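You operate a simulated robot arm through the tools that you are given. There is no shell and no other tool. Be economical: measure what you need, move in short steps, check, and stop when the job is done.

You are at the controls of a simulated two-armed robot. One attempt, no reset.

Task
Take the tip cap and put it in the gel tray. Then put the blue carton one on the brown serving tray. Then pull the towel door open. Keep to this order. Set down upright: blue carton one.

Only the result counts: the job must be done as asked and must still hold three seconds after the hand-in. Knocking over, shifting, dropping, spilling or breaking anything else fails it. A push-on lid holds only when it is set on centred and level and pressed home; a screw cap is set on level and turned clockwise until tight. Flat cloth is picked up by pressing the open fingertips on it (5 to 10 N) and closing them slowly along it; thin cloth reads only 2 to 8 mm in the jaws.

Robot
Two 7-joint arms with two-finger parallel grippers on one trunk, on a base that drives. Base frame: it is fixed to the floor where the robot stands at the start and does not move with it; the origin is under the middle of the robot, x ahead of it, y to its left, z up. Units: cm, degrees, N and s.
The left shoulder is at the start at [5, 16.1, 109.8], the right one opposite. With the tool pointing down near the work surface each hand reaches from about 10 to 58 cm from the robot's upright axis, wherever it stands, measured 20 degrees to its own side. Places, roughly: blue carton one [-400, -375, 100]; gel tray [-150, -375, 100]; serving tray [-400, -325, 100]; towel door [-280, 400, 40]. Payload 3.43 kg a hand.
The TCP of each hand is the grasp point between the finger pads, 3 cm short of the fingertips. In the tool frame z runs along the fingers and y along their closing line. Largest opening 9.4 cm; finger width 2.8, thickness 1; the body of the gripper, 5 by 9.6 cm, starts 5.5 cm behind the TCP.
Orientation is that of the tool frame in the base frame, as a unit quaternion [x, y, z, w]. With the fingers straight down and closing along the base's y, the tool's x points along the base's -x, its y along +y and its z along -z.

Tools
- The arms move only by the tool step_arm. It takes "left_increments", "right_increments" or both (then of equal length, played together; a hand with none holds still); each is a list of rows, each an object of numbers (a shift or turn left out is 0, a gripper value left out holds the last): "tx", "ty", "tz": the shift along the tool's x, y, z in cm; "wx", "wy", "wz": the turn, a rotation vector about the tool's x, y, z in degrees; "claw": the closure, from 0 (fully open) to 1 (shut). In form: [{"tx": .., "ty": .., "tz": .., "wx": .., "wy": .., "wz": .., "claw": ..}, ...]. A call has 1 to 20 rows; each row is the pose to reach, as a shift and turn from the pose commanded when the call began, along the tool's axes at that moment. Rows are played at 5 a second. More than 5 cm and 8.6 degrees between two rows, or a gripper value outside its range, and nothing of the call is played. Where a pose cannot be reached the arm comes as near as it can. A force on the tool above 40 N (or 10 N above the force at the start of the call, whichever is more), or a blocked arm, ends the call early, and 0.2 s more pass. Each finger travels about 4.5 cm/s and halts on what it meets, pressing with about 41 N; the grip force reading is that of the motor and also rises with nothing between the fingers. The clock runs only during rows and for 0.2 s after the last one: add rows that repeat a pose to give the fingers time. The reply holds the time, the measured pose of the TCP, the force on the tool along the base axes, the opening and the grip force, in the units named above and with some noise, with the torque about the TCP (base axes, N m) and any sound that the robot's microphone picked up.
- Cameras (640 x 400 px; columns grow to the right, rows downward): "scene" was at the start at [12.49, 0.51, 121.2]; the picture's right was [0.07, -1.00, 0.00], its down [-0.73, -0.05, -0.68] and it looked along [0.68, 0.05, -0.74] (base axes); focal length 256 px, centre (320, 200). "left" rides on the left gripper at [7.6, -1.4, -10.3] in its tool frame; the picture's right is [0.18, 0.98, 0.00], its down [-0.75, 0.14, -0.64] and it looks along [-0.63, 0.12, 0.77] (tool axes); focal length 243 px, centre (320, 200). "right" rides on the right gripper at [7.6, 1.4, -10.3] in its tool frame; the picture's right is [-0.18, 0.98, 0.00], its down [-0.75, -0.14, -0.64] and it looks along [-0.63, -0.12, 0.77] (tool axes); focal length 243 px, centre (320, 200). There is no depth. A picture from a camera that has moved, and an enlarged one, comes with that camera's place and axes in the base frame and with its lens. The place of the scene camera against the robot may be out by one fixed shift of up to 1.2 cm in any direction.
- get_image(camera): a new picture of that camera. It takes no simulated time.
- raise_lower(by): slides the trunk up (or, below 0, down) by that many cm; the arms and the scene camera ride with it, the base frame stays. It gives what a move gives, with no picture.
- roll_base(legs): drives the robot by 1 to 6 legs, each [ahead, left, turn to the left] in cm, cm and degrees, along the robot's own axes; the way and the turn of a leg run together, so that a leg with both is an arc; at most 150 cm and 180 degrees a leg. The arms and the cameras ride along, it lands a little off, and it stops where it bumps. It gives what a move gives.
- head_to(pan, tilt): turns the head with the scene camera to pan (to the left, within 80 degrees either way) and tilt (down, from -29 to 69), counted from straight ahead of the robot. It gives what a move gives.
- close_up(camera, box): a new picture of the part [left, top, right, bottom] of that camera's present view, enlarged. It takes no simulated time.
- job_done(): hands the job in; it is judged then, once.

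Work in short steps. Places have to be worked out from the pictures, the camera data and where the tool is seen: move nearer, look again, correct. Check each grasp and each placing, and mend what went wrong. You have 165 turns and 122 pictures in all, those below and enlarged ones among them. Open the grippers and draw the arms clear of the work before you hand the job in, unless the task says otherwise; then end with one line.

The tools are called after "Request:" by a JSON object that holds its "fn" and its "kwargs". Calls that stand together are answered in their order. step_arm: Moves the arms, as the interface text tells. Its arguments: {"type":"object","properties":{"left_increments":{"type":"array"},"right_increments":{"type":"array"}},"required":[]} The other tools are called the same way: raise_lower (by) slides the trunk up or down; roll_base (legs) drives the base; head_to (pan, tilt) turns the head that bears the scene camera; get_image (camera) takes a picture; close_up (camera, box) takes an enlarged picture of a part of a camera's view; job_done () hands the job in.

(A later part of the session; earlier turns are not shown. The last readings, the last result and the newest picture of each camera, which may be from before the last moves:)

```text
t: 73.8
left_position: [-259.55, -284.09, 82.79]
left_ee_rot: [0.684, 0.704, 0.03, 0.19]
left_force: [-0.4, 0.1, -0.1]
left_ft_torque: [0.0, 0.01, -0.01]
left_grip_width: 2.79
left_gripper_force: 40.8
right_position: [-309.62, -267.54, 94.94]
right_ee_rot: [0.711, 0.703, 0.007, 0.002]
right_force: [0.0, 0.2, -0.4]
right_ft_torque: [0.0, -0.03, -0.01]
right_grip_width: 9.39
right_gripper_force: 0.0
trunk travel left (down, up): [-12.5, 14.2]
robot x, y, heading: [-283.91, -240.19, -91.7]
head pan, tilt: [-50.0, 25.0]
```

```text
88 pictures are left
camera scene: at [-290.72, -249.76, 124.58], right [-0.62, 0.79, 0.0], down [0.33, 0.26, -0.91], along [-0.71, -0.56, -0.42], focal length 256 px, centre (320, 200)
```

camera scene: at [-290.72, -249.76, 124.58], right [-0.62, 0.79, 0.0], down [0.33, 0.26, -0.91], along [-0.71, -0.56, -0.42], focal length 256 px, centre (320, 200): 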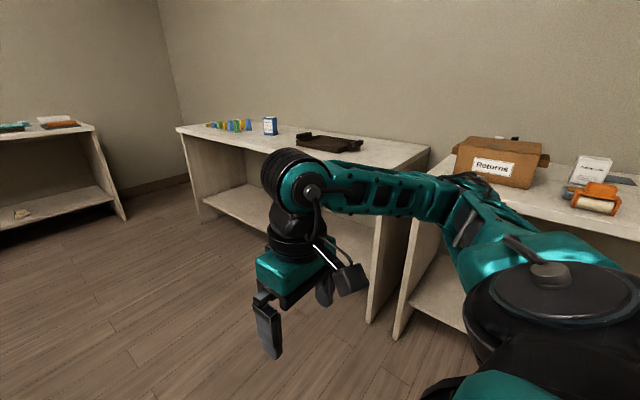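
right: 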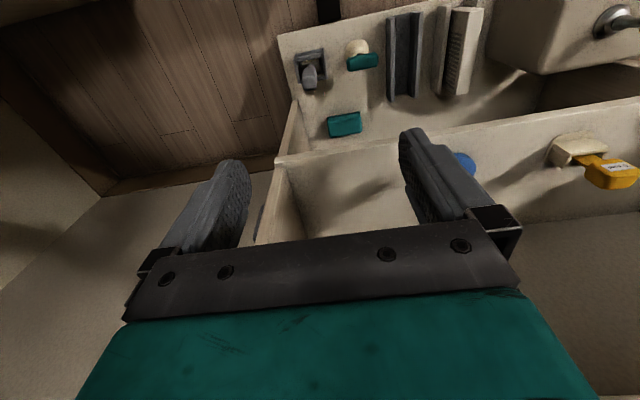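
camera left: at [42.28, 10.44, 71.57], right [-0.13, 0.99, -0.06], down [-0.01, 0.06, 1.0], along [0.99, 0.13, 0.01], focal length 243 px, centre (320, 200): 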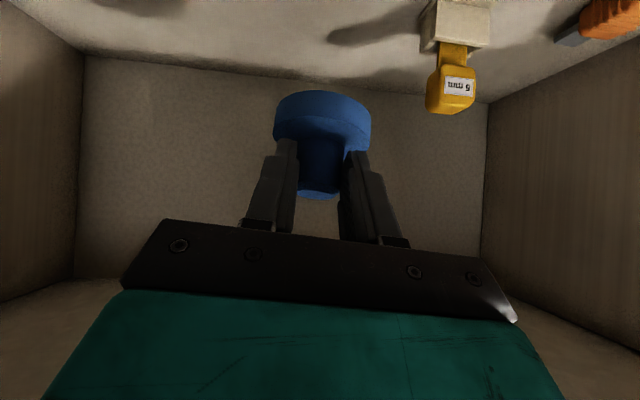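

I see the blue carton and brown tray on the west bench. The gel tray should be on the island at left; I enlarge it.

Request:
{"fn": "head_to", "kwargs": {"pan": 50, "tilt": 25}}

Request:
{"fn": "close_up", "kwargs": {"camera": "scene", "box": [140, 60, 400, 222]}}

```text
t: 75.5
left_position: [-259.58, -284.23, 82.77]
left_ee_rot: [0.683, 0.704, 0.031, 0.19]
left_force: [0.6, 0.1, -0.8]
left_ft_torque: [-0.01, -0.01, 0.0]
left_grip_width: 2.8
left_gripper_force: 40.2
right_position: [-309.58, -267.62, 95.05]
right_ee_rot: [0.711, 0.703, 0.007, 0.002]
right_force: [-0.6, -0.3, 0.0]
right_ft_torque: [0.01, -0.01, 0.0]
right_grip_width: 9.44
right_gripper_force: 0.1
trunk travel left (down, up): [-12.5, 14.2]
robot x, y, heading: [-284.19, -239.96, -91.8]
head pan, tilt: [50.0, 25.0]
```

```text
2.46 times, centred on (270, 141) of scene
camera zoom: at [-276.62, -250.2, 124.58], right [-0.67, -0.75, 0.0], down [-0.31, 0.28, -0.91], along [0.68, -0.6, -0.42], focal length 631 px, centre (443, 345)
```

zoom: 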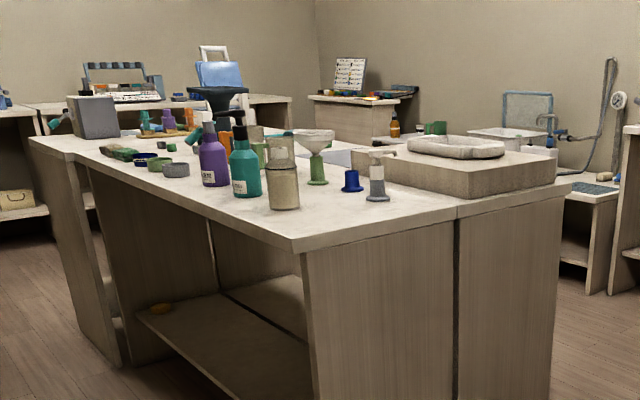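

There is another blue cap-like piece on the island near the trays. I drive to face the island end and look closer before committing.

Request:
{"fn": "roll_base", "kwargs": {"legs": [[120, 0, 0], [0, 0, 91.7], [50, 0, 0]]}}

Request:
{"fn": "head_to", "kwargs": {"pan": 5, "tilt": 28}}

Request:
{"fn": "get_image", "kwargs": {"camera": "scene"}}

Request:
{"fn": "close_up", "kwargs": {"camera": "scene", "box": [220, 100, 420, 225]}}

```text
t: 88.0
left_position: [-195.05, -336.17, 82.86]
left_ee_rot: [-0.011, 0.981, 0.156, 0.114]
left_force: [-0.4, 0.2, -1.4]
left_ft_torque: [0.03, -0.01, -0.01]
left_grip_width: 2.76
left_gripper_force: 41.4
right_position: [-211.99, -386.11, 95.08]
right_ee_rot: [0.01, 1.0, 0.006, -0.004]
right_force: [-0.1, -0.8, -0.7]
right_ft_torque: [0.04, 0.05, 0.02]
right_grip_width: 9.39
right_gripper_force: 0.1
trunk travel left (down, up): [-12.5, 14.2]
robot x, y, heading: [-239.48, -360.15, -2.1]
head pan, tilt: [50.0, 25.0]
```

```text
t: 89.1
left_position: [-195.06, -336.31, 82.87]
left_ee_rot: [-0.012, 0.981, 0.156, 0.115]
left_force: [-1.0, -0.5, 0.2]
left_ft_torque: [0.01, 0.04, 0.02]
left_grip_width: 2.8
left_gripper_force: 40.8
right_position: [-211.96, -386.12, 95.07]
right_ee_rot: [0.009, 1.0, 0.005, -0.002]
right_force: [-0.7, 0.5, -0.9]
right_ft_torque: [-0.03, 0.0, 0.01]
right_grip_width: 9.39
right_gripper_force: 0.2
trunk travel left (down, up): [-12.5, 14.2]
robot x, y, heading: [-239.51, -360.42, -2.3]
head pan, tilt: [5.0, 28.0]
```

```text
86 pictures are left
camera scene: at [-225.72, -360.0, 124.1], right [0.05, -1.0, 0.0], down [-0.47, -0.02, -0.88], along [0.88, 0.04, -0.47], focal length 256 px, centre (320, 200)
```

scene: 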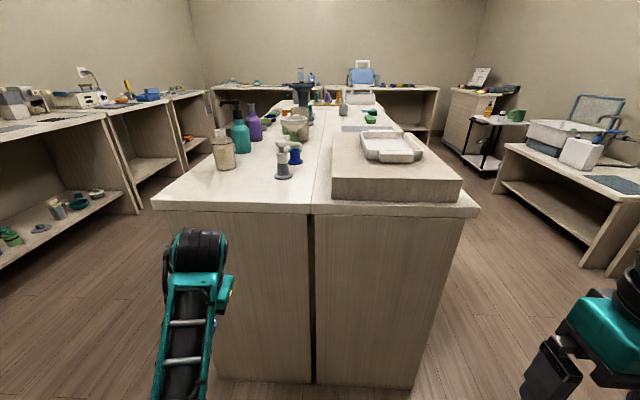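

```text
3.20 times, centred on (320, 162) of scene
camera zoom: at [-225.72, -360.0, 124.1], right [0.05, -1.0, 0.0], down [-0.47, -0.02, -0.88], along [0.88, 0.04, -0.47], focal length 820 px, centre (320, 320)
```

zoom: 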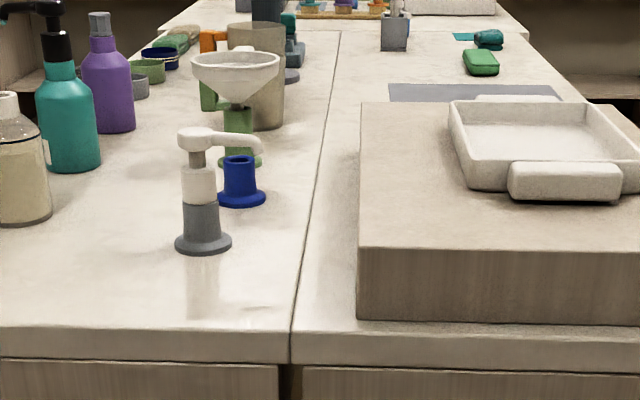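

The "gel tray" must be the white tray on the block at about [-132, -383, 98]; the blue thing beside it is a hollow stand, and z = 52 matched the cap's shelf, so the cap in hand stands. I raise the trunk and bring the left hand up, tilted as when gripping so the cap is level.

Request:
{"fn": "raise_lower", "kwargs": {"by": 14}}

Request:
{"fn": "step_arm", "kwargs": {"left_increments": [{"tx": -0.6, "tz": -2.6, "wx": 2.5, "wy": -3.5, "wz": -0.6}, {"tx": -1.2, "tz": -5.2, "wx": 5, "wy": -7.1, "wz": -1.3}, {"tx": -1.8, "tz": -7.8, "wx": 7.5, "wy": -10.6, "wz": -2}, {"tx": -2.4, "tz": -10.4, "wx": 10, "wy": -14.2, "wz": -2.6}, {"tx": -3.0, "tz": -13, "wx": 12.5, "wy": -17.8, "wz": -3.3}, {"tx": -3.6, "tz": -15.6, "wx": 15, "wy": -21.3, "wz": -4}, {"tx": -4.2, "tz": -18.5, "wx": 17.5, "wy": -24.9, "wz": -4.6}, {"tx": -4.2, "tz": -18.5, "wx": 17.5, "wy": -24.9, "wz": -4.6}]}}

Request:
{"fn": "get_image", "kwargs": {"camera": "left"}}

```text
t: 90.8
left_position: [-195.02, -336.19, 96.75]
left_ee_rot: [-0.011, 0.981, 0.156, 0.113]
left_force: [0.9, -0.1, -0.1]
left_ft_torque: [0.02, -0.03, 0.0]
left_grip_width: 2.81
left_gripper_force: 41.2
right_position: [-212.02, -386.15, 108.92]
right_ee_rot: [0.01, 1.0, 0.006, -0.003]
right_force: [-0.4, 0.0, 1.8]
right_ft_torque: [-0.02, -0.02, 0.02]
right_grip_width: 9.41
right_gripper_force: 0.1
trunk travel left (down, up): [-26.5, 0.2]
robot x, y, heading: [-239.19, -360.27, -2.2]
head pan, tilt: [5.0, 28.0]
```

```text
t: 92.6
left_position: [-193.27, -339.11, 110.04]
left_ee_rot: [0.001, 0.944, 0.001, 0.331]
left_force: [-0.9, -0.1, 0.4]
left_ft_torque: [0.01, 0.02, -0.03]
left_grip_width: 2.78
left_gripper_force: 41.4
left hand out of reach, approached as far as the arm can: row 4, 5, 6, 7, 8
right_position: [-212.19, -386.31, 109.08]
right_ee_rot: [0.01, 1.0, 0.006, -0.003]
right_force: [-0.7, -0.2, -0.4]
right_ft_torque: [0.04, 0.02, 0.01]
right_grip_width: 9.4
right_gripper_force: 0.0
trunk travel left (down, up): [-26.5, 0.2]
robot x, y, heading: [-239.48, -360.46, -2.0]
head pan, tilt: [5.0, 28.0]
```

```text
84 pictures are left
camera left: at [-205.71, -340.44, 113.16], right [-0.14, 0.98, -0.11], down [0.19, 0.14, 0.97], along [0.97, 0.12, -0.21], focal length 243 px, centre (320, 200)
```

left: 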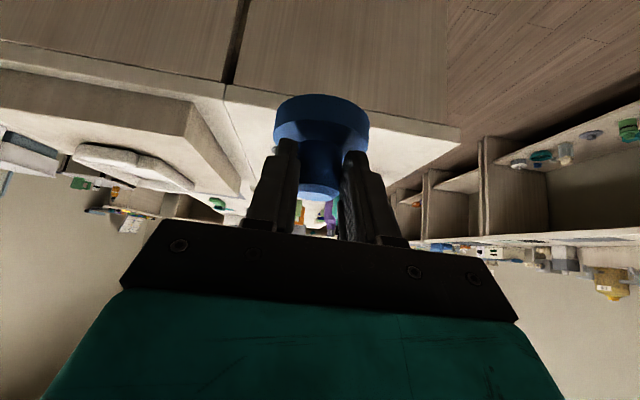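

The cap is level at z ≈ 105 bottom. I take a new head view from the raised trunk to triangulate the tray.

Request:
{"fn": "close_up", "kwargs": {"camera": "scene", "box": [280, 120, 480, 245]}}

Request:
{"fn": "close_up", "kwargs": {"camera": "left", "box": [0, 60, 260, 222]}}

```text
3.20 times, centred on (380, 182) of scene
camera zoom: at [-225.75, -360.16, 138.11], right [0.05, -1.0, 0.0], down [-0.47, -0.02, -0.88], along [0.88, 0.04, -0.47], focal length 820 px, centre (128, 256)
```

zoom: 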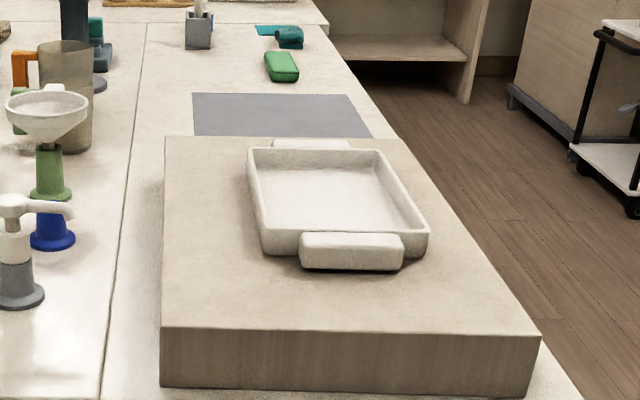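

```text
2.46 times, centred on (130, 141) of left
camera zoom: at [-205.71, -340.44, 113.16], right [-0.14, 0.98, -0.11], down [0.19, 0.14, 0.97], along [0.97, 0.12, -0.21], focal length 597 px, centre (788, 345)
```

zoom: 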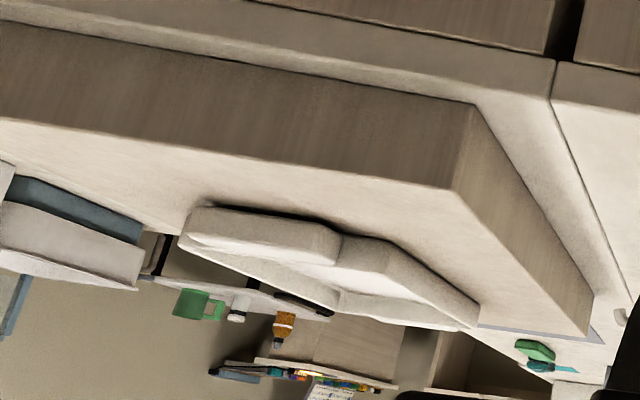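

Tray estimated x −148…−124, y −388…−371, rim z ≈ 100, on a block top at 97.4. I sidestep right and drive ahead so the left hand lines up with it.

Request:
{"fn": "roll_base", "kwargs": {"legs": [[0, -41, 2], [38, 0, 0]]}}

Request:
{"fn": "get_image", "kwargs": {"camera": "scene"}}

Request:
{"fn": "get_image", "kwargs": {"camera": "left"}}

```text
t: 97.2
left_position: [-156.03, -378.55, 109.87]
left_ee_rot: [-0.02, 0.944, 0.008, 0.33]
left_force: [0.5, -0.6, -0.7]
left_ft_torque: [-0.02, 0.04, -0.02]
left_grip_width: 2.81
left_gripper_force: 40.8
right_position: [-172.75, -426.54, 108.99]
right_ee_rot: [-0.013, 1.0, 0.005, -0.004]
right_force: [-0.4, 0.0, 0.7]
right_ft_torque: [0.01, 0.0, 0.0]
right_grip_width: 9.4
right_gripper_force: 0.1
trunk travel left (down, up): [-26.5, 0.2]
robot x, y, heading: [-201.05, -402.03, 0.5]
head pan, tilt: [5.0, 28.0]
```

```text
81 pictures are left
camera scene: at [-187.59, -401.19, 138.1], right [0.1, -1.0, 0.0], down [-0.47, -0.04, -0.88], along [0.88, 0.08, -0.47], focal length 256 px, centre (320, 200)
```

scene: 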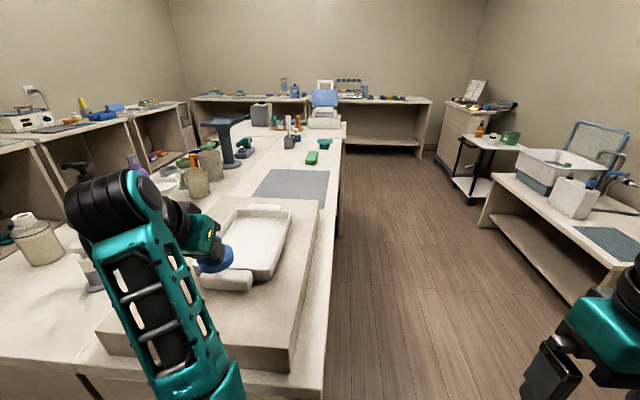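

```text
80 pictures are left
camera left: at [-168.49, -380.57, 113.1], right [-0.19, 0.98, -0.11], down [0.18, 0.15, 0.97], along [0.96, 0.16, -0.21], focal length 243 px, centre (320, 200)
```

left: 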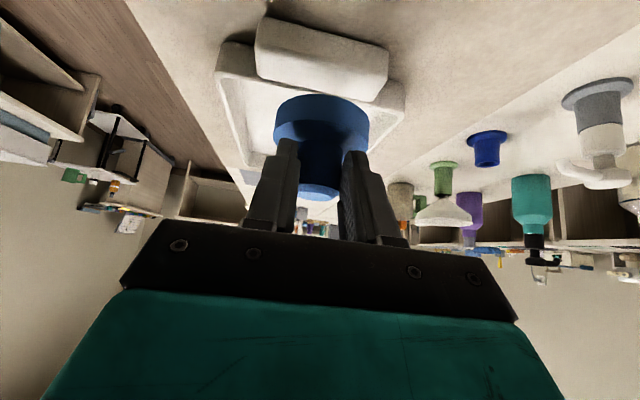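

Left-camera check agrees (front rim corners ≈ [-150, -387] and [-152, -372]). I advance 16 cm so the cap hangs over the tray middle.

Request:
{"fn": "step_arm", "kwargs": {"left_increments": [{"tx": -3.1, "ty": -0.5, "tz": 2.5}, {"tx": -6.2, "ty": -0.9, "tz": 5.1}, {"tx": -9.3, "ty": -1.4, "tz": 7.6}, {"tx": -12.3, "ty": -1.84, "tz": 10.2}, {"tx": -12.3, "ty": -1.84, "tz": 10.2}]}}

Request:
{"fn": "get_image", "kwargs": {"camera": "left"}}

Request:
{"fn": "close_up", "kwargs": {"camera": "scene", "box": [140, 140, 340, 265]}}

```text
t: 98.4
left_position: [-139.81, -379.63, 109.87]
left_ee_rot: [-0.022, 0.944, 0.008, 0.329]
left_force: [-0.6, -0.2, -0.5]
left_ft_torque: [0.0, -0.01, -0.01]
left_grip_width: 2.8
left_gripper_force: 41.1
right_position: [-172.81, -426.64, 109.02]
right_ee_rot: [-0.013, 1.0, 0.006, -0.004]
right_force: [0.9, -0.4, -1.1]
right_ft_torque: [-0.01, 0.01, 0.0]
right_grip_width: 9.41
right_gripper_force: 0.0
trunk travel left (down, up): [-26.5, 0.2]
robot x, y, heading: [-201.58, -402.23, 0.5]
head pan, tilt: [5.0, 28.0]
```

```text
79 pictures are left
camera left: at [-152.15, -381.75, 113.02], right [-0.19, 0.98, -0.11], down [0.18, 0.15, 0.97], along [0.96, 0.16, -0.21], focal length 243 px, centre (320, 200)
```

left: 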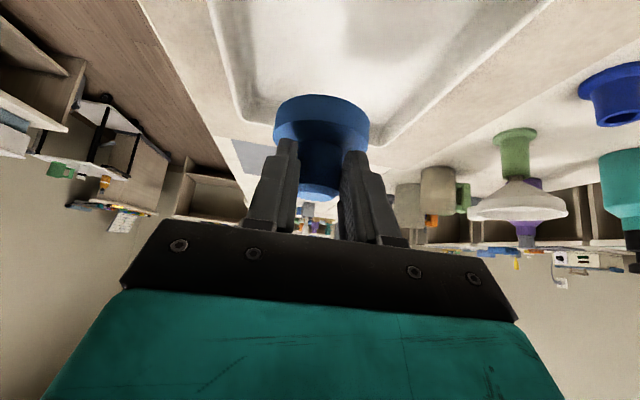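

```text
3.20 times, centred on (240, 202) of scene
camera zoom: at [-187.66, -401.2, 138.11], right [0.1, -1.0, 0.0], down [-0.47, -0.04, -0.88], along [0.88, 0.08, -0.47], focal length 820 px, centre (576, 192)
```

zoom: 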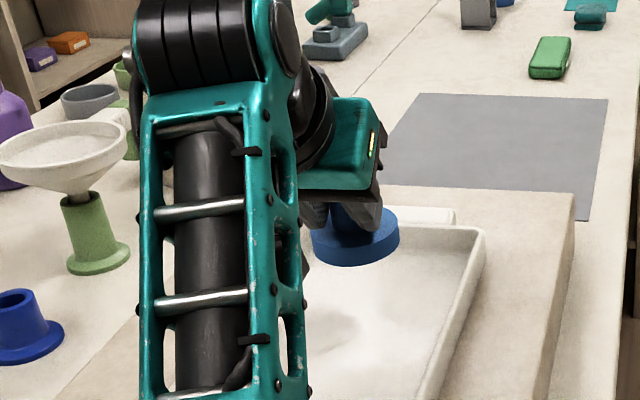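

Over the tray. I lower it in small steps until contact.

Request:
{"fn": "step_arm", "kwargs": {"left_increments": [{"tx": 1.25, "tz": 1.57}, {"tx": 2.5, "tz": 3.13}, {"tx": 2.8, "tz": 3.52}, {"tx": 3.1, "tz": 3.9}, {"tx": 3.4, "tz": 4.3}]}}

Request:
{"fn": "close_up", "kwargs": {"camera": "scene", "box": [140, 140, 340, 265]}}

```text
t: 99.6
left_position: [-140.11, -379.71, 104.13]
left_ee_rot: [-0.02, 0.944, 0.008, 0.329]
left_force: [-0.1, 0.3, -0.1]
left_ft_torque: [-0.02, 0.04, 0.01]
left_grip_width: 2.8
left_gripper_force: 40.9
right_position: [-172.83, -426.76, 109.06]
right_ee_rot: [-0.013, 1.0, 0.007, -0.003]
right_force: [-0.1, 0.0, 0.2]
right_ft_torque: [0.02, 0.01, 0.0]
right_grip_width: 9.41
right_gripper_force: 0.0
trunk travel left (down, up): [-26.5, 0.2]
robot x, y, heading: [-201.04, -402.28, 0.7]
head pan, tilt: [5.0, 28.0]
```

```text
3.20 times, centred on (240, 202) of scene
camera zoom: at [-187.64, -401.19, 138.1], right [0.1, -1.0, 0.0], down [-0.47, -0.04, -0.88], along [0.88, 0.08, -0.47], focal length 820 px, centre (576, 192)
```

zoom: 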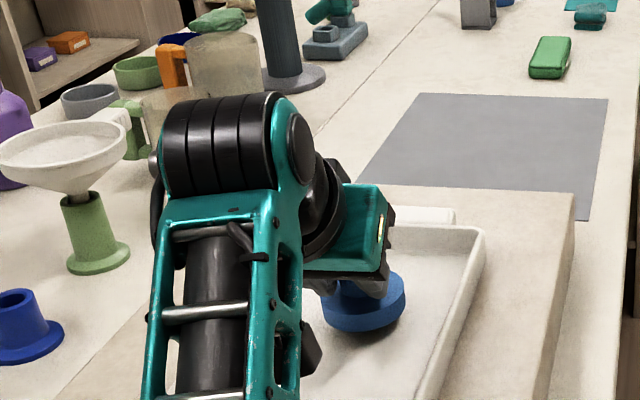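

No contact yet; I continue down in 0.3 cm steps.

Request:
{"fn": "step_arm", "kwargs": {"left_increments": [{"tx": 0.19, "tz": 0.24}, {"tx": 0.37, "tz": 0.47}, {"tx": 0.56, "tz": 0.7}, {"tx": 0.75, "tz": 0.94}, {"tx": 0.75, "tz": 0.94}]}}

Request:
{"fn": "get_image", "kwargs": {"camera": "left"}}

```text
t: 100.8
left_position: [-140.18, -379.69, 103.01]
left_ee_rot: [-0.021, 0.944, 0.009, 0.329]
left_force: [0.5, -0.6, -0.6]
left_ft_torque: [0.01, 0.01, 0.0]
left_grip_width: 2.79
left_gripper_force: 40.7
right_position: [-172.92, -426.58, 109.08]
right_ee_rot: [-0.013, 1.0, 0.007, -0.004]
right_force: [-0.5, 0.8, -0.1]
right_ft_torque: [0.0, 0.05, 0.02]
right_grip_width: 9.39
right_gripper_force: 0.0
trunk travel left (down, up): [-26.5, 0.2]
robot x, y, heading: [-201.18, -402.28, 0.5]
head pan, tilt: [5.0, 28.0]
```

```text
76 pictures are left
camera left: at [-152.44, -381.64, 106.15], right [-0.19, 0.98, -0.11], down [0.18, 0.15, 0.97], along [0.96, 0.16, -0.21], focal length 243 px, centre (320, 200)
```

left: 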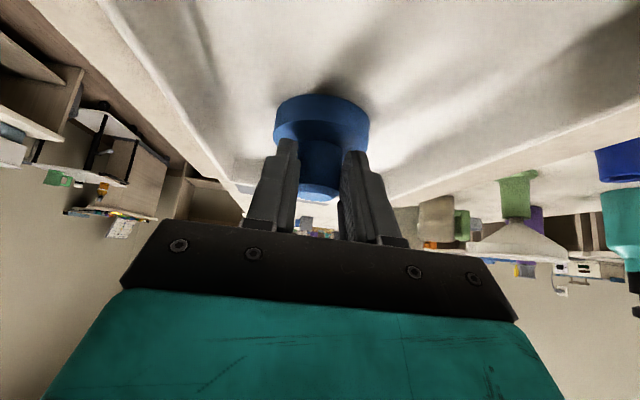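

Request:
{"fn": "step_arm", "kwargs": {"left_increments": [{"tx": 0.12, "tz": 0.16}, {"tx": 0.25, "tz": 0.31}, {"tx": 0.37, "tz": 0.47}, {"tx": 0.5, "tz": 0.63}, {"tx": 0.62, "tz": 0.78}, {"tx": 0.75, "tz": 0.94}]}}

```text
t: 102.2
left_position: [-140.05, -379.64, 102.84]
left_ee_rot: [-0.022, 0.94, 0.009, 0.339]
left_force: [-0.7, 2.4, 35.2]
left_ft_torque: [0.07, 0.06, 0.0]
left_grip_width: 2.8
left_gripper_force: 40.6
right_position: [-173.02, -426.78, 109.09]
right_ee_rot: [-0.013, 1.0, 0.007, -0.002]
right_force: [0.9, -0.7, -0.3]
right_ft_torque: [0.01, -0.01, 0.03]
right_grip_width: 9.41
right_gripper_force: 0.1
trunk travel left (down, up): [-26.5, 0.2]
robot x, y, heading: [-201.52, -401.68, 0.5]
head pan, tilt: [5.0, 28.0]
```

Contact at TCP z 102.85 (35 N). I relieve the pressure, open, and withdraw upward along the fingers.

Request:
{"fn": "step_arm", "kwargs": {"left_increments": [{"tx": -0.55, "tz": -0.7}, {"tx": -0.55, "tz": -0.7, "claw": 0.5}, {"tx": -0.55, "tz": -0.7, "claw": 0.2}, {"tx": -0.55, "tz": -0.7, "claw": 0}, {"tx": -0.55, "tz": -0.7, "claw": 0}, {"tx": -0.55, "tz": -0.7, "claw": 0}]}}

Request:
{"fn": "get_image", "kwargs": {"camera": "left"}}

```text
t: 103.6
left_position: [-140.3, -379.66, 102.63]
left_ee_rot: [-0.022, 0.944, 0.008, 0.329]
left_force: [0.1, -0.4, 0.0]
left_ft_torque: [-0.01, -0.03, 0.02]
left_grip_width: 9.41
left_gripper_force: 0.1
right_position: [-172.77, -426.64, 109.07]
right_ee_rot: [-0.012, 1.0, 0.006, -0.004]
right_force: [-0.5, 0.5, -0.4]
right_ft_torque: [-0.01, 0.01, -0.03]
right_grip_width: 9.39
right_gripper_force: 0.0
trunk travel left (down, up): [-26.5, 0.2]
robot x, y, heading: [-201.24, -402.02, 0.8]
head pan, tilt: [5.0, 28.0]
```

```text
75 pictures are left
camera left: at [-152.53, -381.65, 105.78], right [-0.19, 0.98, -0.11], down [0.18, 0.15, 0.97], along [0.96, 0.16, -0.21], focal length 243 px, centre (320, 200)
```

left: 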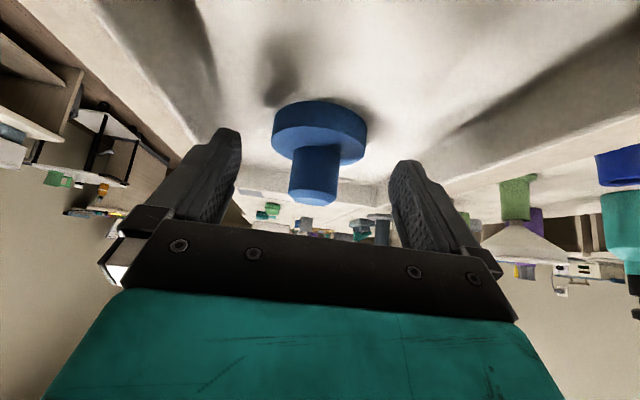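

Released and standing upright. I retreat along the fingers and back the base away.

Request:
{"fn": "step_arm", "kwargs": {"left_increments": [{"tz": -4}, {"tz": -8}, {"tz": -8}]}}

Request:
{"fn": "roll_base", "kwargs": {"legs": [[-45, 0, 0]]}}

Request:
{"fn": "get_image", "kwargs": {"camera": "scene"}}

```text
t: 104.4
left_position: [-145.2, -379.98, 108.96]
left_ee_rot: [-0.021, 0.944, 0.008, 0.33]
left_force: [-0.5, 0.0, 0.1]
left_ft_torque: [-0.01, -0.02, -0.02]
left_grip_width: 9.38
left_gripper_force: 0.1
right_position: [-172.82, -426.59, 108.95]
right_ee_rot: [-0.013, 1.0, 0.006, -0.003]
right_force: [1.0, -1.0, 0.9]
right_ft_torque: [0.0, -0.01, -0.01]
right_grip_width: 9.4
right_gripper_force: 0.0
trunk travel left (down, up): [-26.5, 0.2]
robot x, y, heading: [-201.24, -402.28, 0.8]
head pan, tilt: [5.0, 28.0]
```

```text
t: 107.1
left_position: [-190.14, -379.78, 108.84]
left_ee_rot: [-0.027, 0.943, 0.01, 0.33]
left_force: [-0.6, 0.6, 1.1]
left_ft_torque: [0.02, 0.05, -0.02]
left_grip_width: 9.41
left_gripper_force: 0.1
right_position: [-217.28, -427.04, 109.01]
right_ee_rot: [-0.018, 1.0, 0.006, -0.005]
right_force: [-0.8, -0.4, -0.6]
right_ft_torque: [-0.01, 0.01, -0.04]
right_grip_width: 9.39
right_gripper_force: 0.0
trunk travel left (down, up): [-26.5, 0.2]
robot x, y, heading: [-246.34, -402.8, 1.0]
head pan, tilt: [5.0, 28.0]
```

```text
74 pictures are left
camera scene: at [-232.46, -401.64, 138.11], right [0.1, -0.99, 0.0], down [-0.47, -0.05, -0.88], along [0.88, 0.09, -0.47], focal length 256 px, centre (320, 200)
```

scene: 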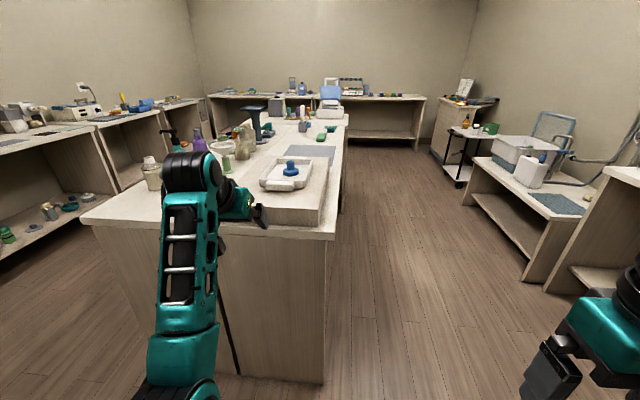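

The blue cap stands in the gel tray. Now I turn around to face the west bench and move to a viewing spot.

Request:
{"fn": "roll_base", "kwargs": {"legs": [[0, 0, 179], [35, -45, 0]]}}

Request:
{"fn": "head_to", "kwargs": {"pan": 0, "tilt": 35}}

Request:
{"fn": "get_image", "kwargs": {"camera": "scene"}}

```text
t: 117.7
left_position: [-337.27, -380.49, 108.76]
left_ee_rot: [0.944, 0.028, -0.329, 0.011]
left_force: [-0.7, 0.5, -1.0]
left_ft_torque: [0.02, -0.01, 0.01]
left_grip_width: 9.37
left_gripper_force: 0.1
right_position: [-310.47, -333.36, 108.89]
right_ee_rot: [1.0, 0.02, 0.004, 0.005]
right_force: [0.2, 0.2, -0.5]
right_ft_torque: [-0.03, 0.01, -0.01]
right_grip_width: 9.41
right_gripper_force: 0.1
trunk travel left (down, up): [-26.5, 0.2]
robot x, y, heading: [-281.39, -357.34, -178.7]
head pan, tilt: [5.0, 28.0]
```

```text
t: 118.4
left_position: [-337.21, -380.51, 108.85]
left_ee_rot: [0.944, 0.028, -0.329, 0.01]
left_force: [0.4, 0.0, 0.0]
left_ft_torque: [-0.02, -0.01, -0.01]
left_grip_width: 9.41
left_gripper_force: 0.1
right_position: [-310.32, -333.45, 109.08]
right_ee_rot: [1.0, 0.021, 0.004, 0.006]
right_force: [0.3, -0.1, -0.1]
right_ft_torque: [-0.01, 0.02, -0.01]
right_grip_width: 9.41
right_gripper_force: 0.1
trunk travel left (down, up): [-26.5, 0.2]
robot x, y, heading: [-281.3, -357.94, -178.7]
head pan, tilt: [0.0, 35.0]
```

```text
73 pictures are left
camera scene: at [-293.66, -357.86, 137.01], right [-0.02, 1.0, 0.0], down [0.57, 0.01, -0.82], along [-0.82, -0.02, -0.57], focal length 256 px, centre (320, 200)
```

scene: 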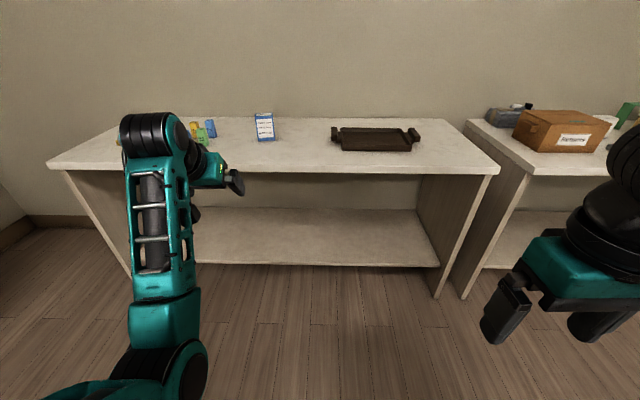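

Request:
{"fn": "close_up", "kwargs": {"camera": "scene", "box": [170, 85, 430, 190]}}

```text
2.46 times, centred on (300, 138) of scene
camera zoom: at [-293.66, -357.86, 137.01], right [-0.02, 1.0, 0.0], down [0.57, 0.01, -0.82], along [-0.82, -0.02, -0.57], focal length 631 px, centre (369, 354)
```

zoom: 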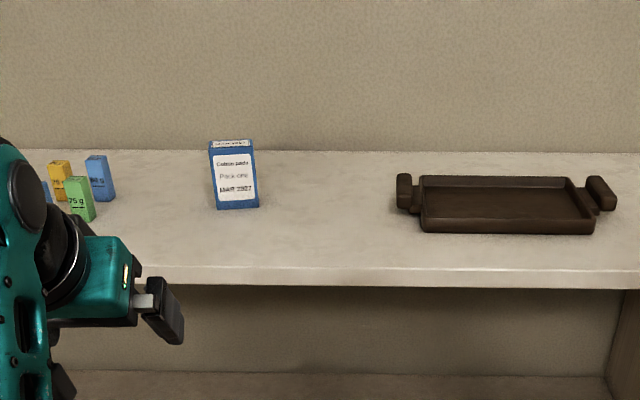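

The carton labelled "Pack one" is at about [-405, -385], brown tray at about [-410, -334], bench top ~91. First I straighten and tuck the left arm.

Request:
{"fn": "step_arm", "kwargs": {"left_increments": [{"tx": 1.6, "tz": -1.2, "wy": 7}, {"tx": 3.2, "tz": -2.5, "wy": 14}, {"tx": 4.8, "tz": -3.8, "wy": 21}, {"tx": 6.4, "tz": -5, "wy": 28}, {"tx": 7.8, "tz": -6.2, "wy": 35}, {"tx": 9, "tz": -7.2, "wy": 38}, {"tx": 12, "tz": -9.5, "wy": 38}, {"tx": 15, "tz": -11.9, "wy": 38}, {"tx": 17, "tz": -13.5, "wy": 38}]}}

```text
t: 120.4
left_position: [-331.64, -387.38, 102.28]
left_ee_rot: [1.0, 0.029, -0.004, 0.001]
left_force: [0.2, -1.0, 0.1]
left_ft_torque: [0.01, 0.01, 0.02]
left_grip_width: 9.37
left_gripper_force: 0.1
left hand out of reach, approached as far as the arm can: row 3, 4, 5, 6, 7, 8, 9
right_position: [-310.37, -333.36, 109.07]
right_ee_rot: [1.0, 0.021, 0.003, 0.006]
right_force: [0.3, -0.4, -0.5]
right_ft_torque: [0.02, 0.02, -0.02]
right_grip_width: 9.4
right_gripper_force: 0.0
trunk travel left (down, up): [-26.5, 0.2]
robot x, y, heading: [-281.38, -357.29, -178.7]
head pan, tilt: [0.0, 35.0]
```

I try bringing the left hand further back now that it is vertical.

Request:
{"fn": "step_arm", "kwargs": {"left_increments": [{"tx": 3, "ty": 1}, {"tx": 6, "ty": 2}, {"tx": 9, "ty": 3}, {"tx": 12, "ty": 3}, {"tx": 15, "ty": 3}]}}

Request:
{"fn": "head_to", "kwargs": {"pan": 25, "tilt": 50}}

Request:
{"fn": "get_image", "kwargs": {"camera": "scene"}}

```text
t: 121.6
left_position: [-317.14, -396.24, 101.27]
left_ee_rot: [1.0, 0.029, -0.004, -0.002]
left_force: [0.6, -0.1, 0.0]
left_ft_torque: [-0.02, 0.0, 0.05]
left_grip_width: 9.4
left_gripper_force: 0.1
left hand out of reach, approached as far as the arm can: row 1, 2, 3, 4, 5
right_position: [-310.32, -333.45, 109.07]
right_ee_rot: [1.0, 0.021, 0.004, 0.006]
right_force: [0.0, -0.8, 0.4]
right_ft_torque: [0.01, 0.04, 0.05]
right_grip_width: 9.4
right_gripper_force: 0.1
trunk travel left (down, up): [-26.5, 0.2]
robot x, y, heading: [-281.39, -357.55, -178.9]
head pan, tilt: [0.0, 35.0]
```

```text
t: 122.5
left_position: [-317.19, -396.35, 101.14]
left_ee_rot: [1.0, 0.029, -0.004, 0.001]
left_force: [0.0, 1.0, -0.4]
left_ft_torque: [-0.01, 0.02, -0.02]
left_grip_width: 9.41
left_gripper_force: 0.1
right_position: [-310.3, -333.29, 109.13]
right_ee_rot: [1.0, 0.021, 0.003, 0.006]
right_force: [0.6, -0.6, -0.7]
right_ft_torque: [0.0, 0.0, -0.02]
right_grip_width: 9.38
right_gripper_force: 0.0
trunk travel left (down, up): [-26.5, 0.2]
robot x, y, heading: [-281.38, -357.6, -178.6]
head pan, tilt: [25.0, 50.0]
```

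```text
71 pictures are left
camera scene: at [-291.77, -361.06, 134.84], right [-0.44, 0.9, 0.0], down [0.69, 0.34, -0.64], along [-0.58, -0.28, -0.77], focal length 256 px, centre (320, 200)
```

scene: 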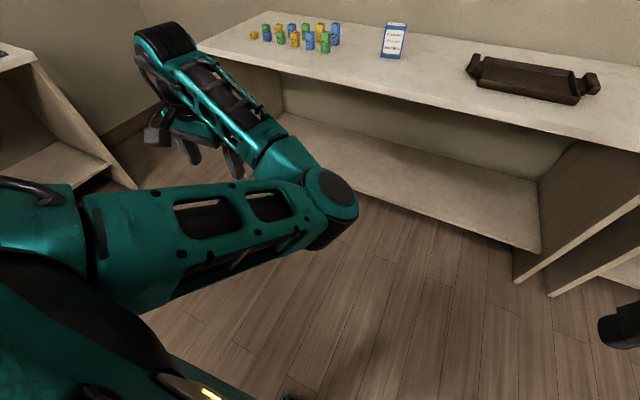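

The left elbow is turned inward but the hand moves back. I retract it another 10 cm, and simultaneously yaw the right hand 90° so it closes across the carton's thin side.

Request:
{"fn": "step_arm", "kwargs": {"left_increments": [{"tx": 1.2}, {"tx": 2.4}, {"tx": 3.6}, {"tx": 4.8}, {"tx": 6}, {"tx": 7}, {"tx": 8}, {"tx": 9}, {"tx": 10}, {"tx": 10}, {"tx": 10}, {"tx": 10}], "right_increments": [{"wz": -7.5}, {"wz": -15}, {"wz": -22.5}, {"wz": -30}, {"wz": -37.5}, {"wz": -45}, {"wz": -52.5}, {"wz": -60}, {"wz": -67.5}, {"wz": -75}, {"wz": -82.5}, {"wz": -88}]}}

Request:
{"fn": "get_image", "kwargs": {"camera": "right"}}

```text
t: 125.1
left_position: [-307.26, -397.14, 101.17]
left_ee_rot: [1.0, 0.031, -0.005, 0.001]
left_force: [-0.4, 0.1, -0.3]
left_ft_torque: [-0.02, -0.01, 0.04]
left_grip_width: 9.39
left_gripper_force: 0.1
left hand out of reach, approached as far as the arm can: row 2, 3, 4, 5, 6, 7, 8, 9, 10, 11, 12
right_position: [-307.61, -341.25, 111.1]
right_ee_rot: [0.727, 0.687, 0.0, 0.008]
right_force: [0.9, 0.1, -0.5]
right_ft_torque: [0.0, 0.01, 0.0]
right_grip_width: 9.4
right_gripper_force: 0.1
right hand out of reach, approached as far as the arm can: row 9, 10, 11, 12
trunk travel left (down, up): [-26.5, 0.2]
robot x, y, heading: [-281.02, -357.69, -178.8]
head pan, tilt: [25.0, 50.0]
```

```text
70 pictures are left
camera right: at [-305.79, -333.57, 121.35], right [0.97, -0.24, 0.01], down [-0.19, -0.74, 0.65], along [-0.15, -0.63, -0.76], focal length 243 px, centre (320, 200)
```

right: 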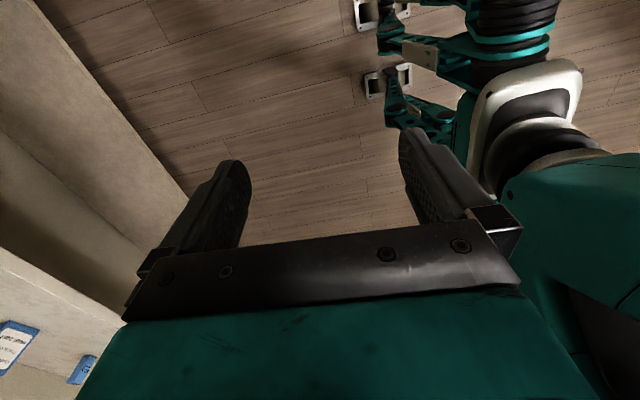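

The right hand now closes along x. I sidestep left and drive closer, stopping short of the bench.

Request:
{"fn": "roll_base", "kwargs": {"legs": [[0, 32, -1.2], [50, 0, 0]]}}

Request:
{"fn": "head_to", "kwargs": {"pan": 0, "tilt": 42}}

Request:
{"fn": "get_image", "kwargs": {"camera": "scene"}}

Request:
{"fn": "get_image", "kwargs": {"camera": "right"}}

```text
t: 129.7
left_position: [-356.35, -427.38, 101.17]
left_ee_rot: [1.0, 0.017, -0.004, 0.0]
left_force: [0.5, 0.1, -0.1]
left_ft_torque: [0.01, -0.04, -0.01]
left_grip_width: 9.42
left_gripper_force: 0.0
right_position: [-355.29, -371.35, 111.09]
right_ee_rot: [0.736, 0.677, -0.001, 0.007]
right_force: [0.1, -0.3, 0.5]
right_ft_torque: [0.0, -0.02, 0.01]
right_grip_width: 9.42
right_gripper_force: 0.1
trunk travel left (down, up): [-26.5, 0.2]
robot x, y, heading: [-329.58, -388.52, 179.8]
head pan, tilt: [25.0, 50.0]
```

```text
t: 130.6
left_position: [-356.44, -427.32, 101.04]
left_ee_rot: [1.0, 0.016, -0.005, 0.0]
left_force: [0.1, -0.8, 0.2]
left_ft_torque: [0.02, 0.01, 0.01]
left_grip_width: 9.41
left_gripper_force: 0.0
right_position: [-355.3, -371.49, 111.12]
right_ee_rot: [0.736, 0.677, -0.002, 0.007]
right_force: [0.3, -0.2, 0.2]
right_ft_torque: [0.03, 0.03, -0.02]
right_grip_width: 9.4
right_gripper_force: 0.1
trunk travel left (down, up): [-26.5, 0.2]
robot x, y, heading: [-329.63, -388.48, 180.0]
head pan, tilt: [0.0, 42.0]
```

```text
69 pictures are left
camera scene: at [-341.32, -388.4, 135.96], right [0.0, 1.0, 0.0], down [0.67, 0.0, -0.74], along [-0.74, 0.0, -0.67], focal length 256 px, centre (320, 200)
```

scene: 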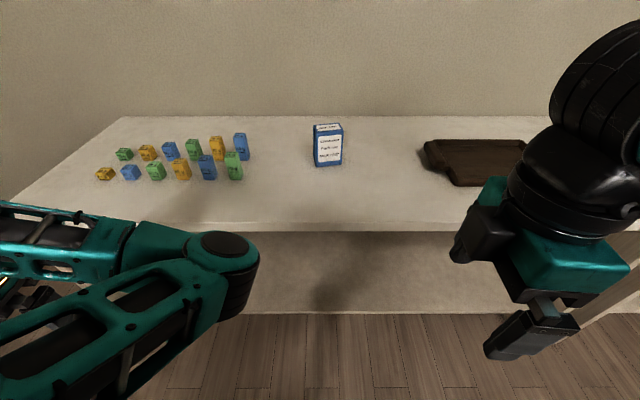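

```text
68 pictures are left
camera right: at [-353.26, -363.85, 121.36], right [0.96, -0.27, 0.01], down [-0.21, -0.73, 0.65], along [-0.17, -0.63, -0.76], focal length 243 px, centre (320, 200)
```

right: 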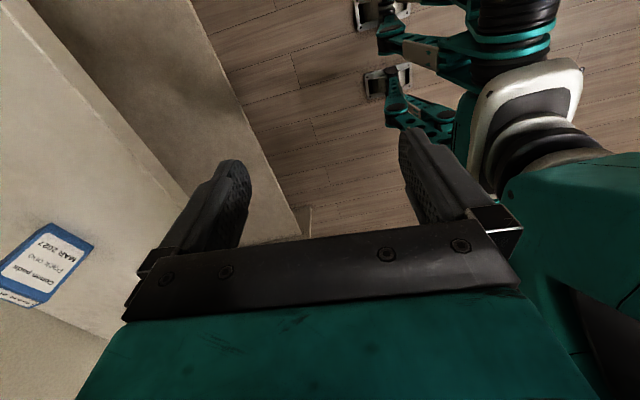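

Triangulated: carton front bottom ≈ [-404.4, -385.3, 92.4], top ≈ 103.8, thickness ~4, and it looks yawed ~14°. I enlarge to measure it.

Request:
{"fn": "close_up", "kwargs": {"camera": "scene", "box": [290, 110, 370, 180]}}

Request:
{"fn": "close_up", "kwargs": {"camera": "scene", "box": [400, 120, 560, 220]}}

```text
5.71 times, centred on (330, 145) of scene
camera zoom: at [-341.32, -388.4, 135.96], right [0.0, 1.0, 0.0], down [0.67, 0.0, -0.74], along [-0.74, 0.0, -0.67], focal length 1464 px, centre (263, 514)
```

zoom: 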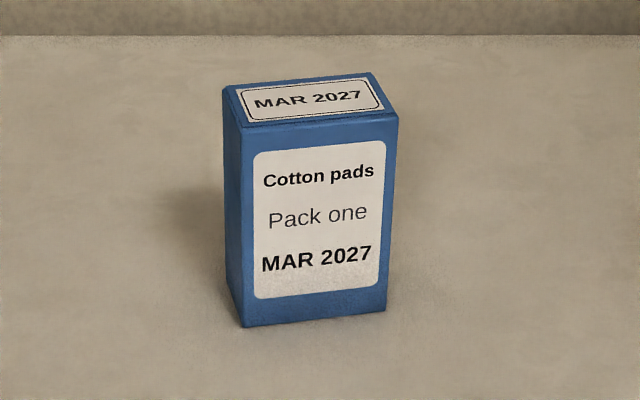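

```text
4.00 times, centred on (480, 170) of scene
camera zoom: at [-341.32, -388.4, 135.96], right [0.0, 1.0, 0.0], down [0.67, 0.0, -0.74], along [-0.74, 0.0, -0.67], focal length 1025 px, centre (-320, 320)
```

zoom: 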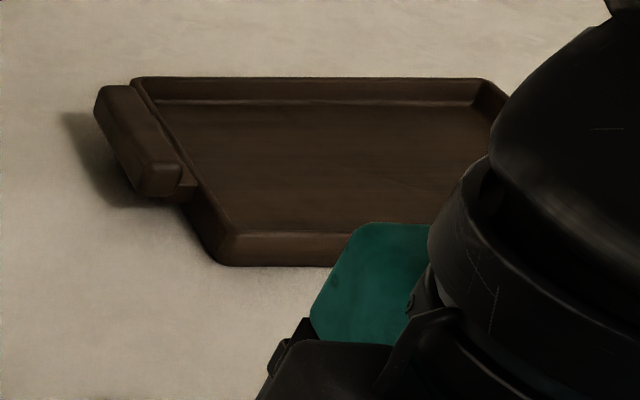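

Carton: centre ≈ [-406.7, -386.2], 7.5×4 cm, top z ≈ 103.8, yaw 12°. I drive 13 cm closer and extend the right hand above it, matching the yaw.

Request:
{"fn": "roll_base", "kwargs": {"legs": [[13, 0, 0]]}}

Request:
{"fn": "step_arm", "kwargs": {"right_increments": [{"tx": -1.8, "ty": -3.6, "tz": -0.3, "wz": -1.7}, {"tx": -3.6, "ty": -7.2, "tz": -0.6, "wz": -3.4}, {"tx": -5.4, "ty": -10.8, "tz": -1, "wz": -5.1}, {"tx": -7.2, "ty": -14.4, "tz": -1, "wz": -6.8}, {"tx": -9, "ty": -18, "tz": -1, "wz": -8.5}, {"tx": -10.8, "ty": -21.6, "tz": -1, "wz": -10.2}, {"tx": -12.6, "ty": -25.2, "tz": -1, "wz": -11.9}, {"tx": -14.4, "ty": -28.8, "tz": -1, "wz": -13.6}, {"tx": -16.2, "ty": -32.4, "tz": -1, "wz": -15.3}, {"tx": -17.8, "ty": -36, "tz": -1, "wz": -17}, {"tx": -17.8, "ty": -36, "tz": -1, "wz": -17}]}}

Request:
{"fn": "get_image", "kwargs": {"camera": "right"}}

Request:
{"fn": "get_image", "kwargs": {"camera": "scene"}}

```text
t: 131.8
left_position: [-369.51, -427.39, 101.05]
left_ee_rot: [1.0, 0.018, -0.004, 0.0]
left_force: [0.1, -0.2, 0.7]
left_ft_torque: [0.01, -0.04, -0.05]
left_grip_width: 9.39
left_gripper_force: 0.1
right_position: [-368.3, -371.39, 111.13]
right_ee_rot: [0.737, 0.676, -0.002, 0.007]
right_force: [0.0, 0.5, 0.0]
right_ft_torque: [0.01, -0.05, -0.01]
right_grip_width: 9.42
right_gripper_force: 0.1
trunk travel left (down, up): [-26.5, 0.2]
robot x, y, heading: [-342.51, -388.3, 179.8]
head pan, tilt: [0.0, 42.0]
```

```text
t: 134.2
left_position: [-369.36, -427.34, 101.2]
left_ee_rot: [1.0, 0.018, -0.003, 0.0]
left_force: [-0.6, 0.4, -0.4]
left_ft_torque: [0.01, 0.0, 0.01]
left_grip_width: 9.35
left_gripper_force: 0.0
right_position: [-370.33, -386.61, 116.1]
right_ee_rot: [0.629, 0.778, -0.004, 0.007]
right_force: [-0.3, 0.9, -0.2]
right_ft_torque: [0.01, 0.02, -0.01]
right_grip_width: 9.4
right_gripper_force: 0.0
right hand out of reach, approached as far as the arm can: row 1, 2, 3, 4, 5, 6, 7, 8, 9, 10, 11
trunk travel left (down, up): [-26.5, 0.2]
robot x, y, heading: [-342.02, -388.23, 179.6]
head pan, tilt: [0.0, 42.0]
```

```text
65 pictures are left
camera right: at [-370.6, -378.69, 126.34], right [1.0, 0.03, 0.01], down [0.02, -0.76, 0.65], along [0.02, -0.65, -0.76], focal length 243 px, centre (320, 200)
```

right: 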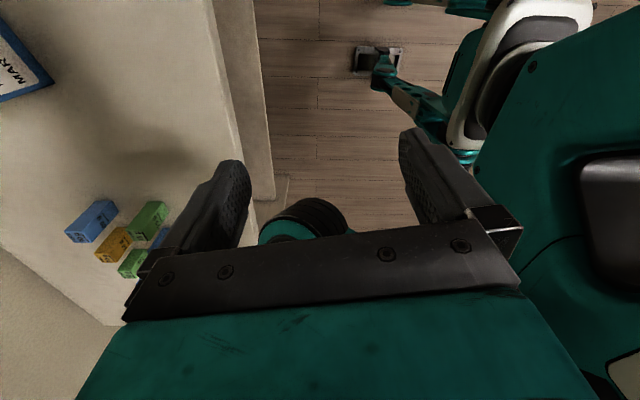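

```text
64 pictures are left
camera scene: at [-354.29, -388.34, 135.96], right [0.0, 1.0, 0.0], down [0.67, 0.0, -0.74], along [-0.74, 0.0, -0.67], focal length 256 px, centre (320, 200)
```

scene: 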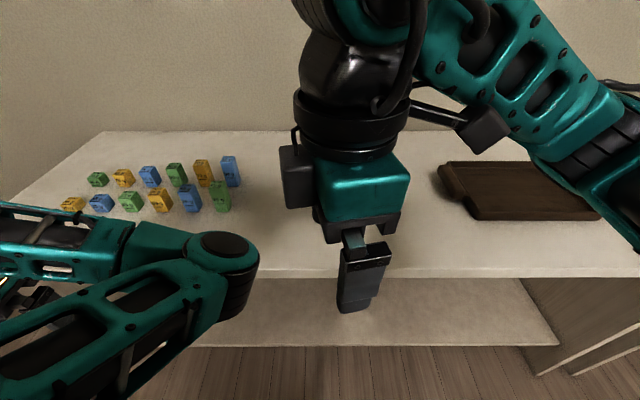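

With that yaw the right hand can't extend. I'll instead use the tilted forward grasp closing across the 7.5 cm width, so I yaw the right hand back by 90°.

Request:
{"fn": "step_arm", "kwargs": {"right_increments": [{"tz": 0.3, "wz": 7.5}, {"tz": 0.6, "wz": 15}, {"tz": 1, "wz": 22.5}, {"tz": 1.5, "wz": 30}, {"tz": 2, "wz": 37.5}, {"tz": 2.5, "wz": 45}, {"tz": 3, "wz": 52.5}, {"tz": 3.5, "wz": 60}, {"tz": 4, "wz": 67.5}, {"tz": 4, "wz": 75}, {"tz": 4, "wz": 82.5}, {"tz": 4, "wz": 90}, {"tz": 4, "wz": 90}]}}

```text
t: 137.0
left_position: [-369.39, -427.27, 101.26]
left_ee_rot: [1.0, 0.018, -0.005, 0.0]
left_force: [-1.0, -0.2, 0.6]
left_ft_torque: [0.04, -0.03, 0.0]
left_grip_width: 9.4
left_gripper_force: 0.1
right_position: [-370.01, -387.57, 111.34]
right_ee_rot: [0.994, 0.105, 0.003, 0.007]
right_force: [-0.2, 0.3, 0.6]
right_ft_torque: [0.0, 0.03, 0.01]
right_grip_width: 9.39
right_gripper_force: 0.1
trunk travel left (down, up): [-26.5, 0.2]
robot x, y, heading: [-342.91, -388.26, 179.9]
head pan, tilt: [0.0, 42.0]
```

Yaw is right. I tilt the right hand 38° forward and extend to a viewing point short of the carton.

Request:
{"fn": "step_arm", "kwargs": {"right_increments": [{"tx": -3.1, "ty": -1.3, "tz": 0.3, "wy": -5.4}, {"tx": -6.2, "ty": -2.6, "tz": 0.7, "wy": -10.9}, {"tx": -9.3, "ty": -3.9, "tz": 1, "wy": -16.3}, {"tx": -12.4, "ty": -5.2, "tz": 1.3, "wy": -21.7}, {"tx": -15.5, "ty": -6.5, "tz": 1.7, "wy": -27.1}, {"tx": -18.6, "ty": -7.8, "tz": 2, "wy": -32.6}, {"tx": -21.6, "ty": -8.9, "tz": 2.3, "wy": -38}, {"tx": -21.6, "ty": -8.9, "tz": 2.3, "wy": -38}]}}

Request:
{"fn": "get_image", "kwargs": {"camera": "right"}}

Request:
{"fn": "get_image", "kwargs": {"camera": "scene"}}

```text
t: 138.8
left_position: [-369.33, -427.29, 101.19]
left_ee_rot: [1.0, 0.017, -0.004, 0.0]
left_force: [-0.3, 1.0, -0.4]
left_ft_torque: [0.01, -0.01, -0.04]
left_grip_width: 9.41
left_gripper_force: 0.0
right_position: [-392.9, -383.24, 108.59]
right_ee_rot: [0.941, 0.098, -0.322, 0.041]
right_force: [1.1, 0.3, -0.6]
right_ft_torque: [0.01, 0.03, 0.01]
right_grip_width: 9.42
right_gripper_force: 0.1
trunk travel left (down, up): [-26.5, 0.2]
robot x, y, heading: [-342.81, -388.72, 179.8]
head pan, tilt: [0.0, 42.0]
```

```text
63 pictures are left
camera right: at [-380.47, -382.13, 112.08], right [0.07, -0.99, 0.13], down [-0.23, 0.11, 0.97], along [-0.97, -0.09, -0.22], focal length 243 px, centre (320, 200)
```

right: 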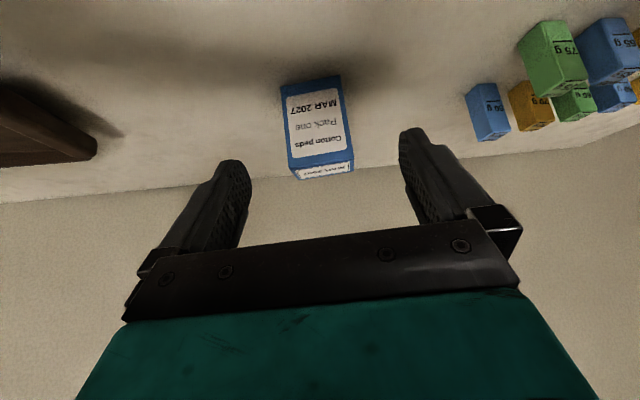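

```text
62 pictures are left
camera scene: at [-354.27, -388.36, 135.96], right [0.0, 1.0, 0.0], down [0.67, 0.0, -0.74], along [-0.74, 0.0, -0.67], focal length 256 px, centre (320, 200)
```

scene: 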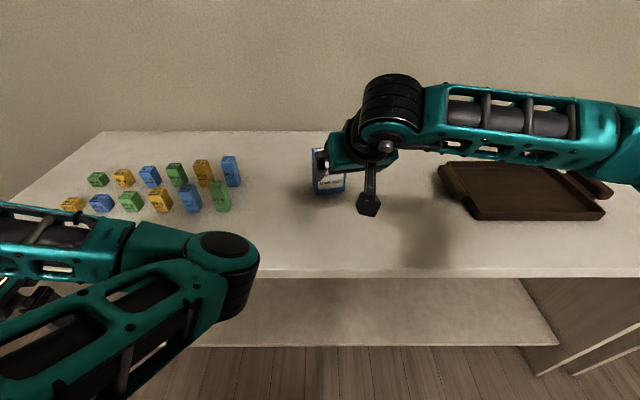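

Reached. I enlarge the right camera's view of the carton to refine.

Request:
{"fn": "close_up", "kwargs": {"camera": "right", "box": [260, 50, 380, 200]}}

```text
2.67 times, centred on (320, 125) of right
camera zoom: at [-380.47, -382.13, 112.08], right [0.07, -0.99, 0.13], down [-0.23, 0.11, 0.97], along [-0.97, -0.09, -0.22], focal length 647 px, centre (320, 400)
```

zoom: 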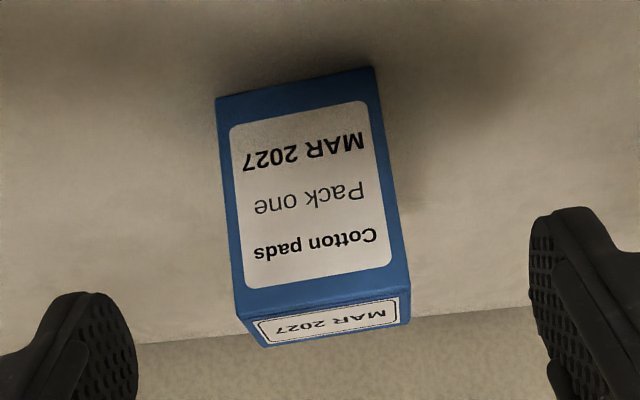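

Refined from the right camera: carton centre ≈ [-409.8, -385.7], top ≈ 101.7, width ≈ 7.6. I move about half way in, then check alignment.

Request:
{"fn": "step_arm", "kwargs": {"right_increments": [{"tx": -1.4, "ty": -0.4, "tz": 3.2}, {"tx": -2.8, "ty": -0.85, "tz": 6.5}, {"tx": -4.25, "ty": -1.29, "tz": 9.8}, {"tx": -4.25, "ty": -1.29, "tz": 9.8}]}}

Request:
{"fn": "get_image", "kwargs": {"camera": "right"}}

```text
t: 139.8
left_position: [-369.38, -427.25, 101.11]
left_ee_rot: [1.0, 0.017, -0.004, 0.0]
left_force: [0.7, -0.1, -0.5]
left_ft_torque: [0.03, 0.04, 0.0]
left_grip_width: 9.39
left_gripper_force: 0.1
right_position: [-402.13, -384.04, 103.51]
right_ee_rot: [0.941, 0.099, -0.322, 0.041]
right_force: [-0.1, -0.2, -0.3]
right_ft_torque: [-0.01, -0.03, -0.02]
right_grip_width: 9.39
right_gripper_force: 0.0
trunk travel left (down, up): [-26.5, 0.2]
robot x, y, heading: [-342.05, -388.46, 179.8]
head pan, tilt: [0.0, 42.0]
```

```text
60 pictures are left
camera right: at [-389.89, -382.88, 106.89], right [0.07, -0.99, 0.13], down [-0.23, 0.11, 0.97], along [-0.97, -0.09, -0.22], focal length 243 px, centre (320, 200)
```

right: 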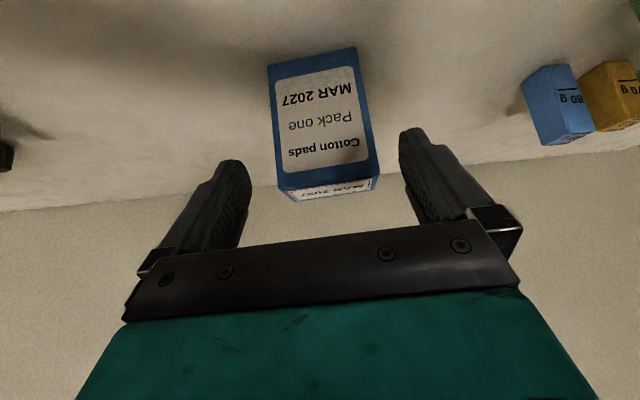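

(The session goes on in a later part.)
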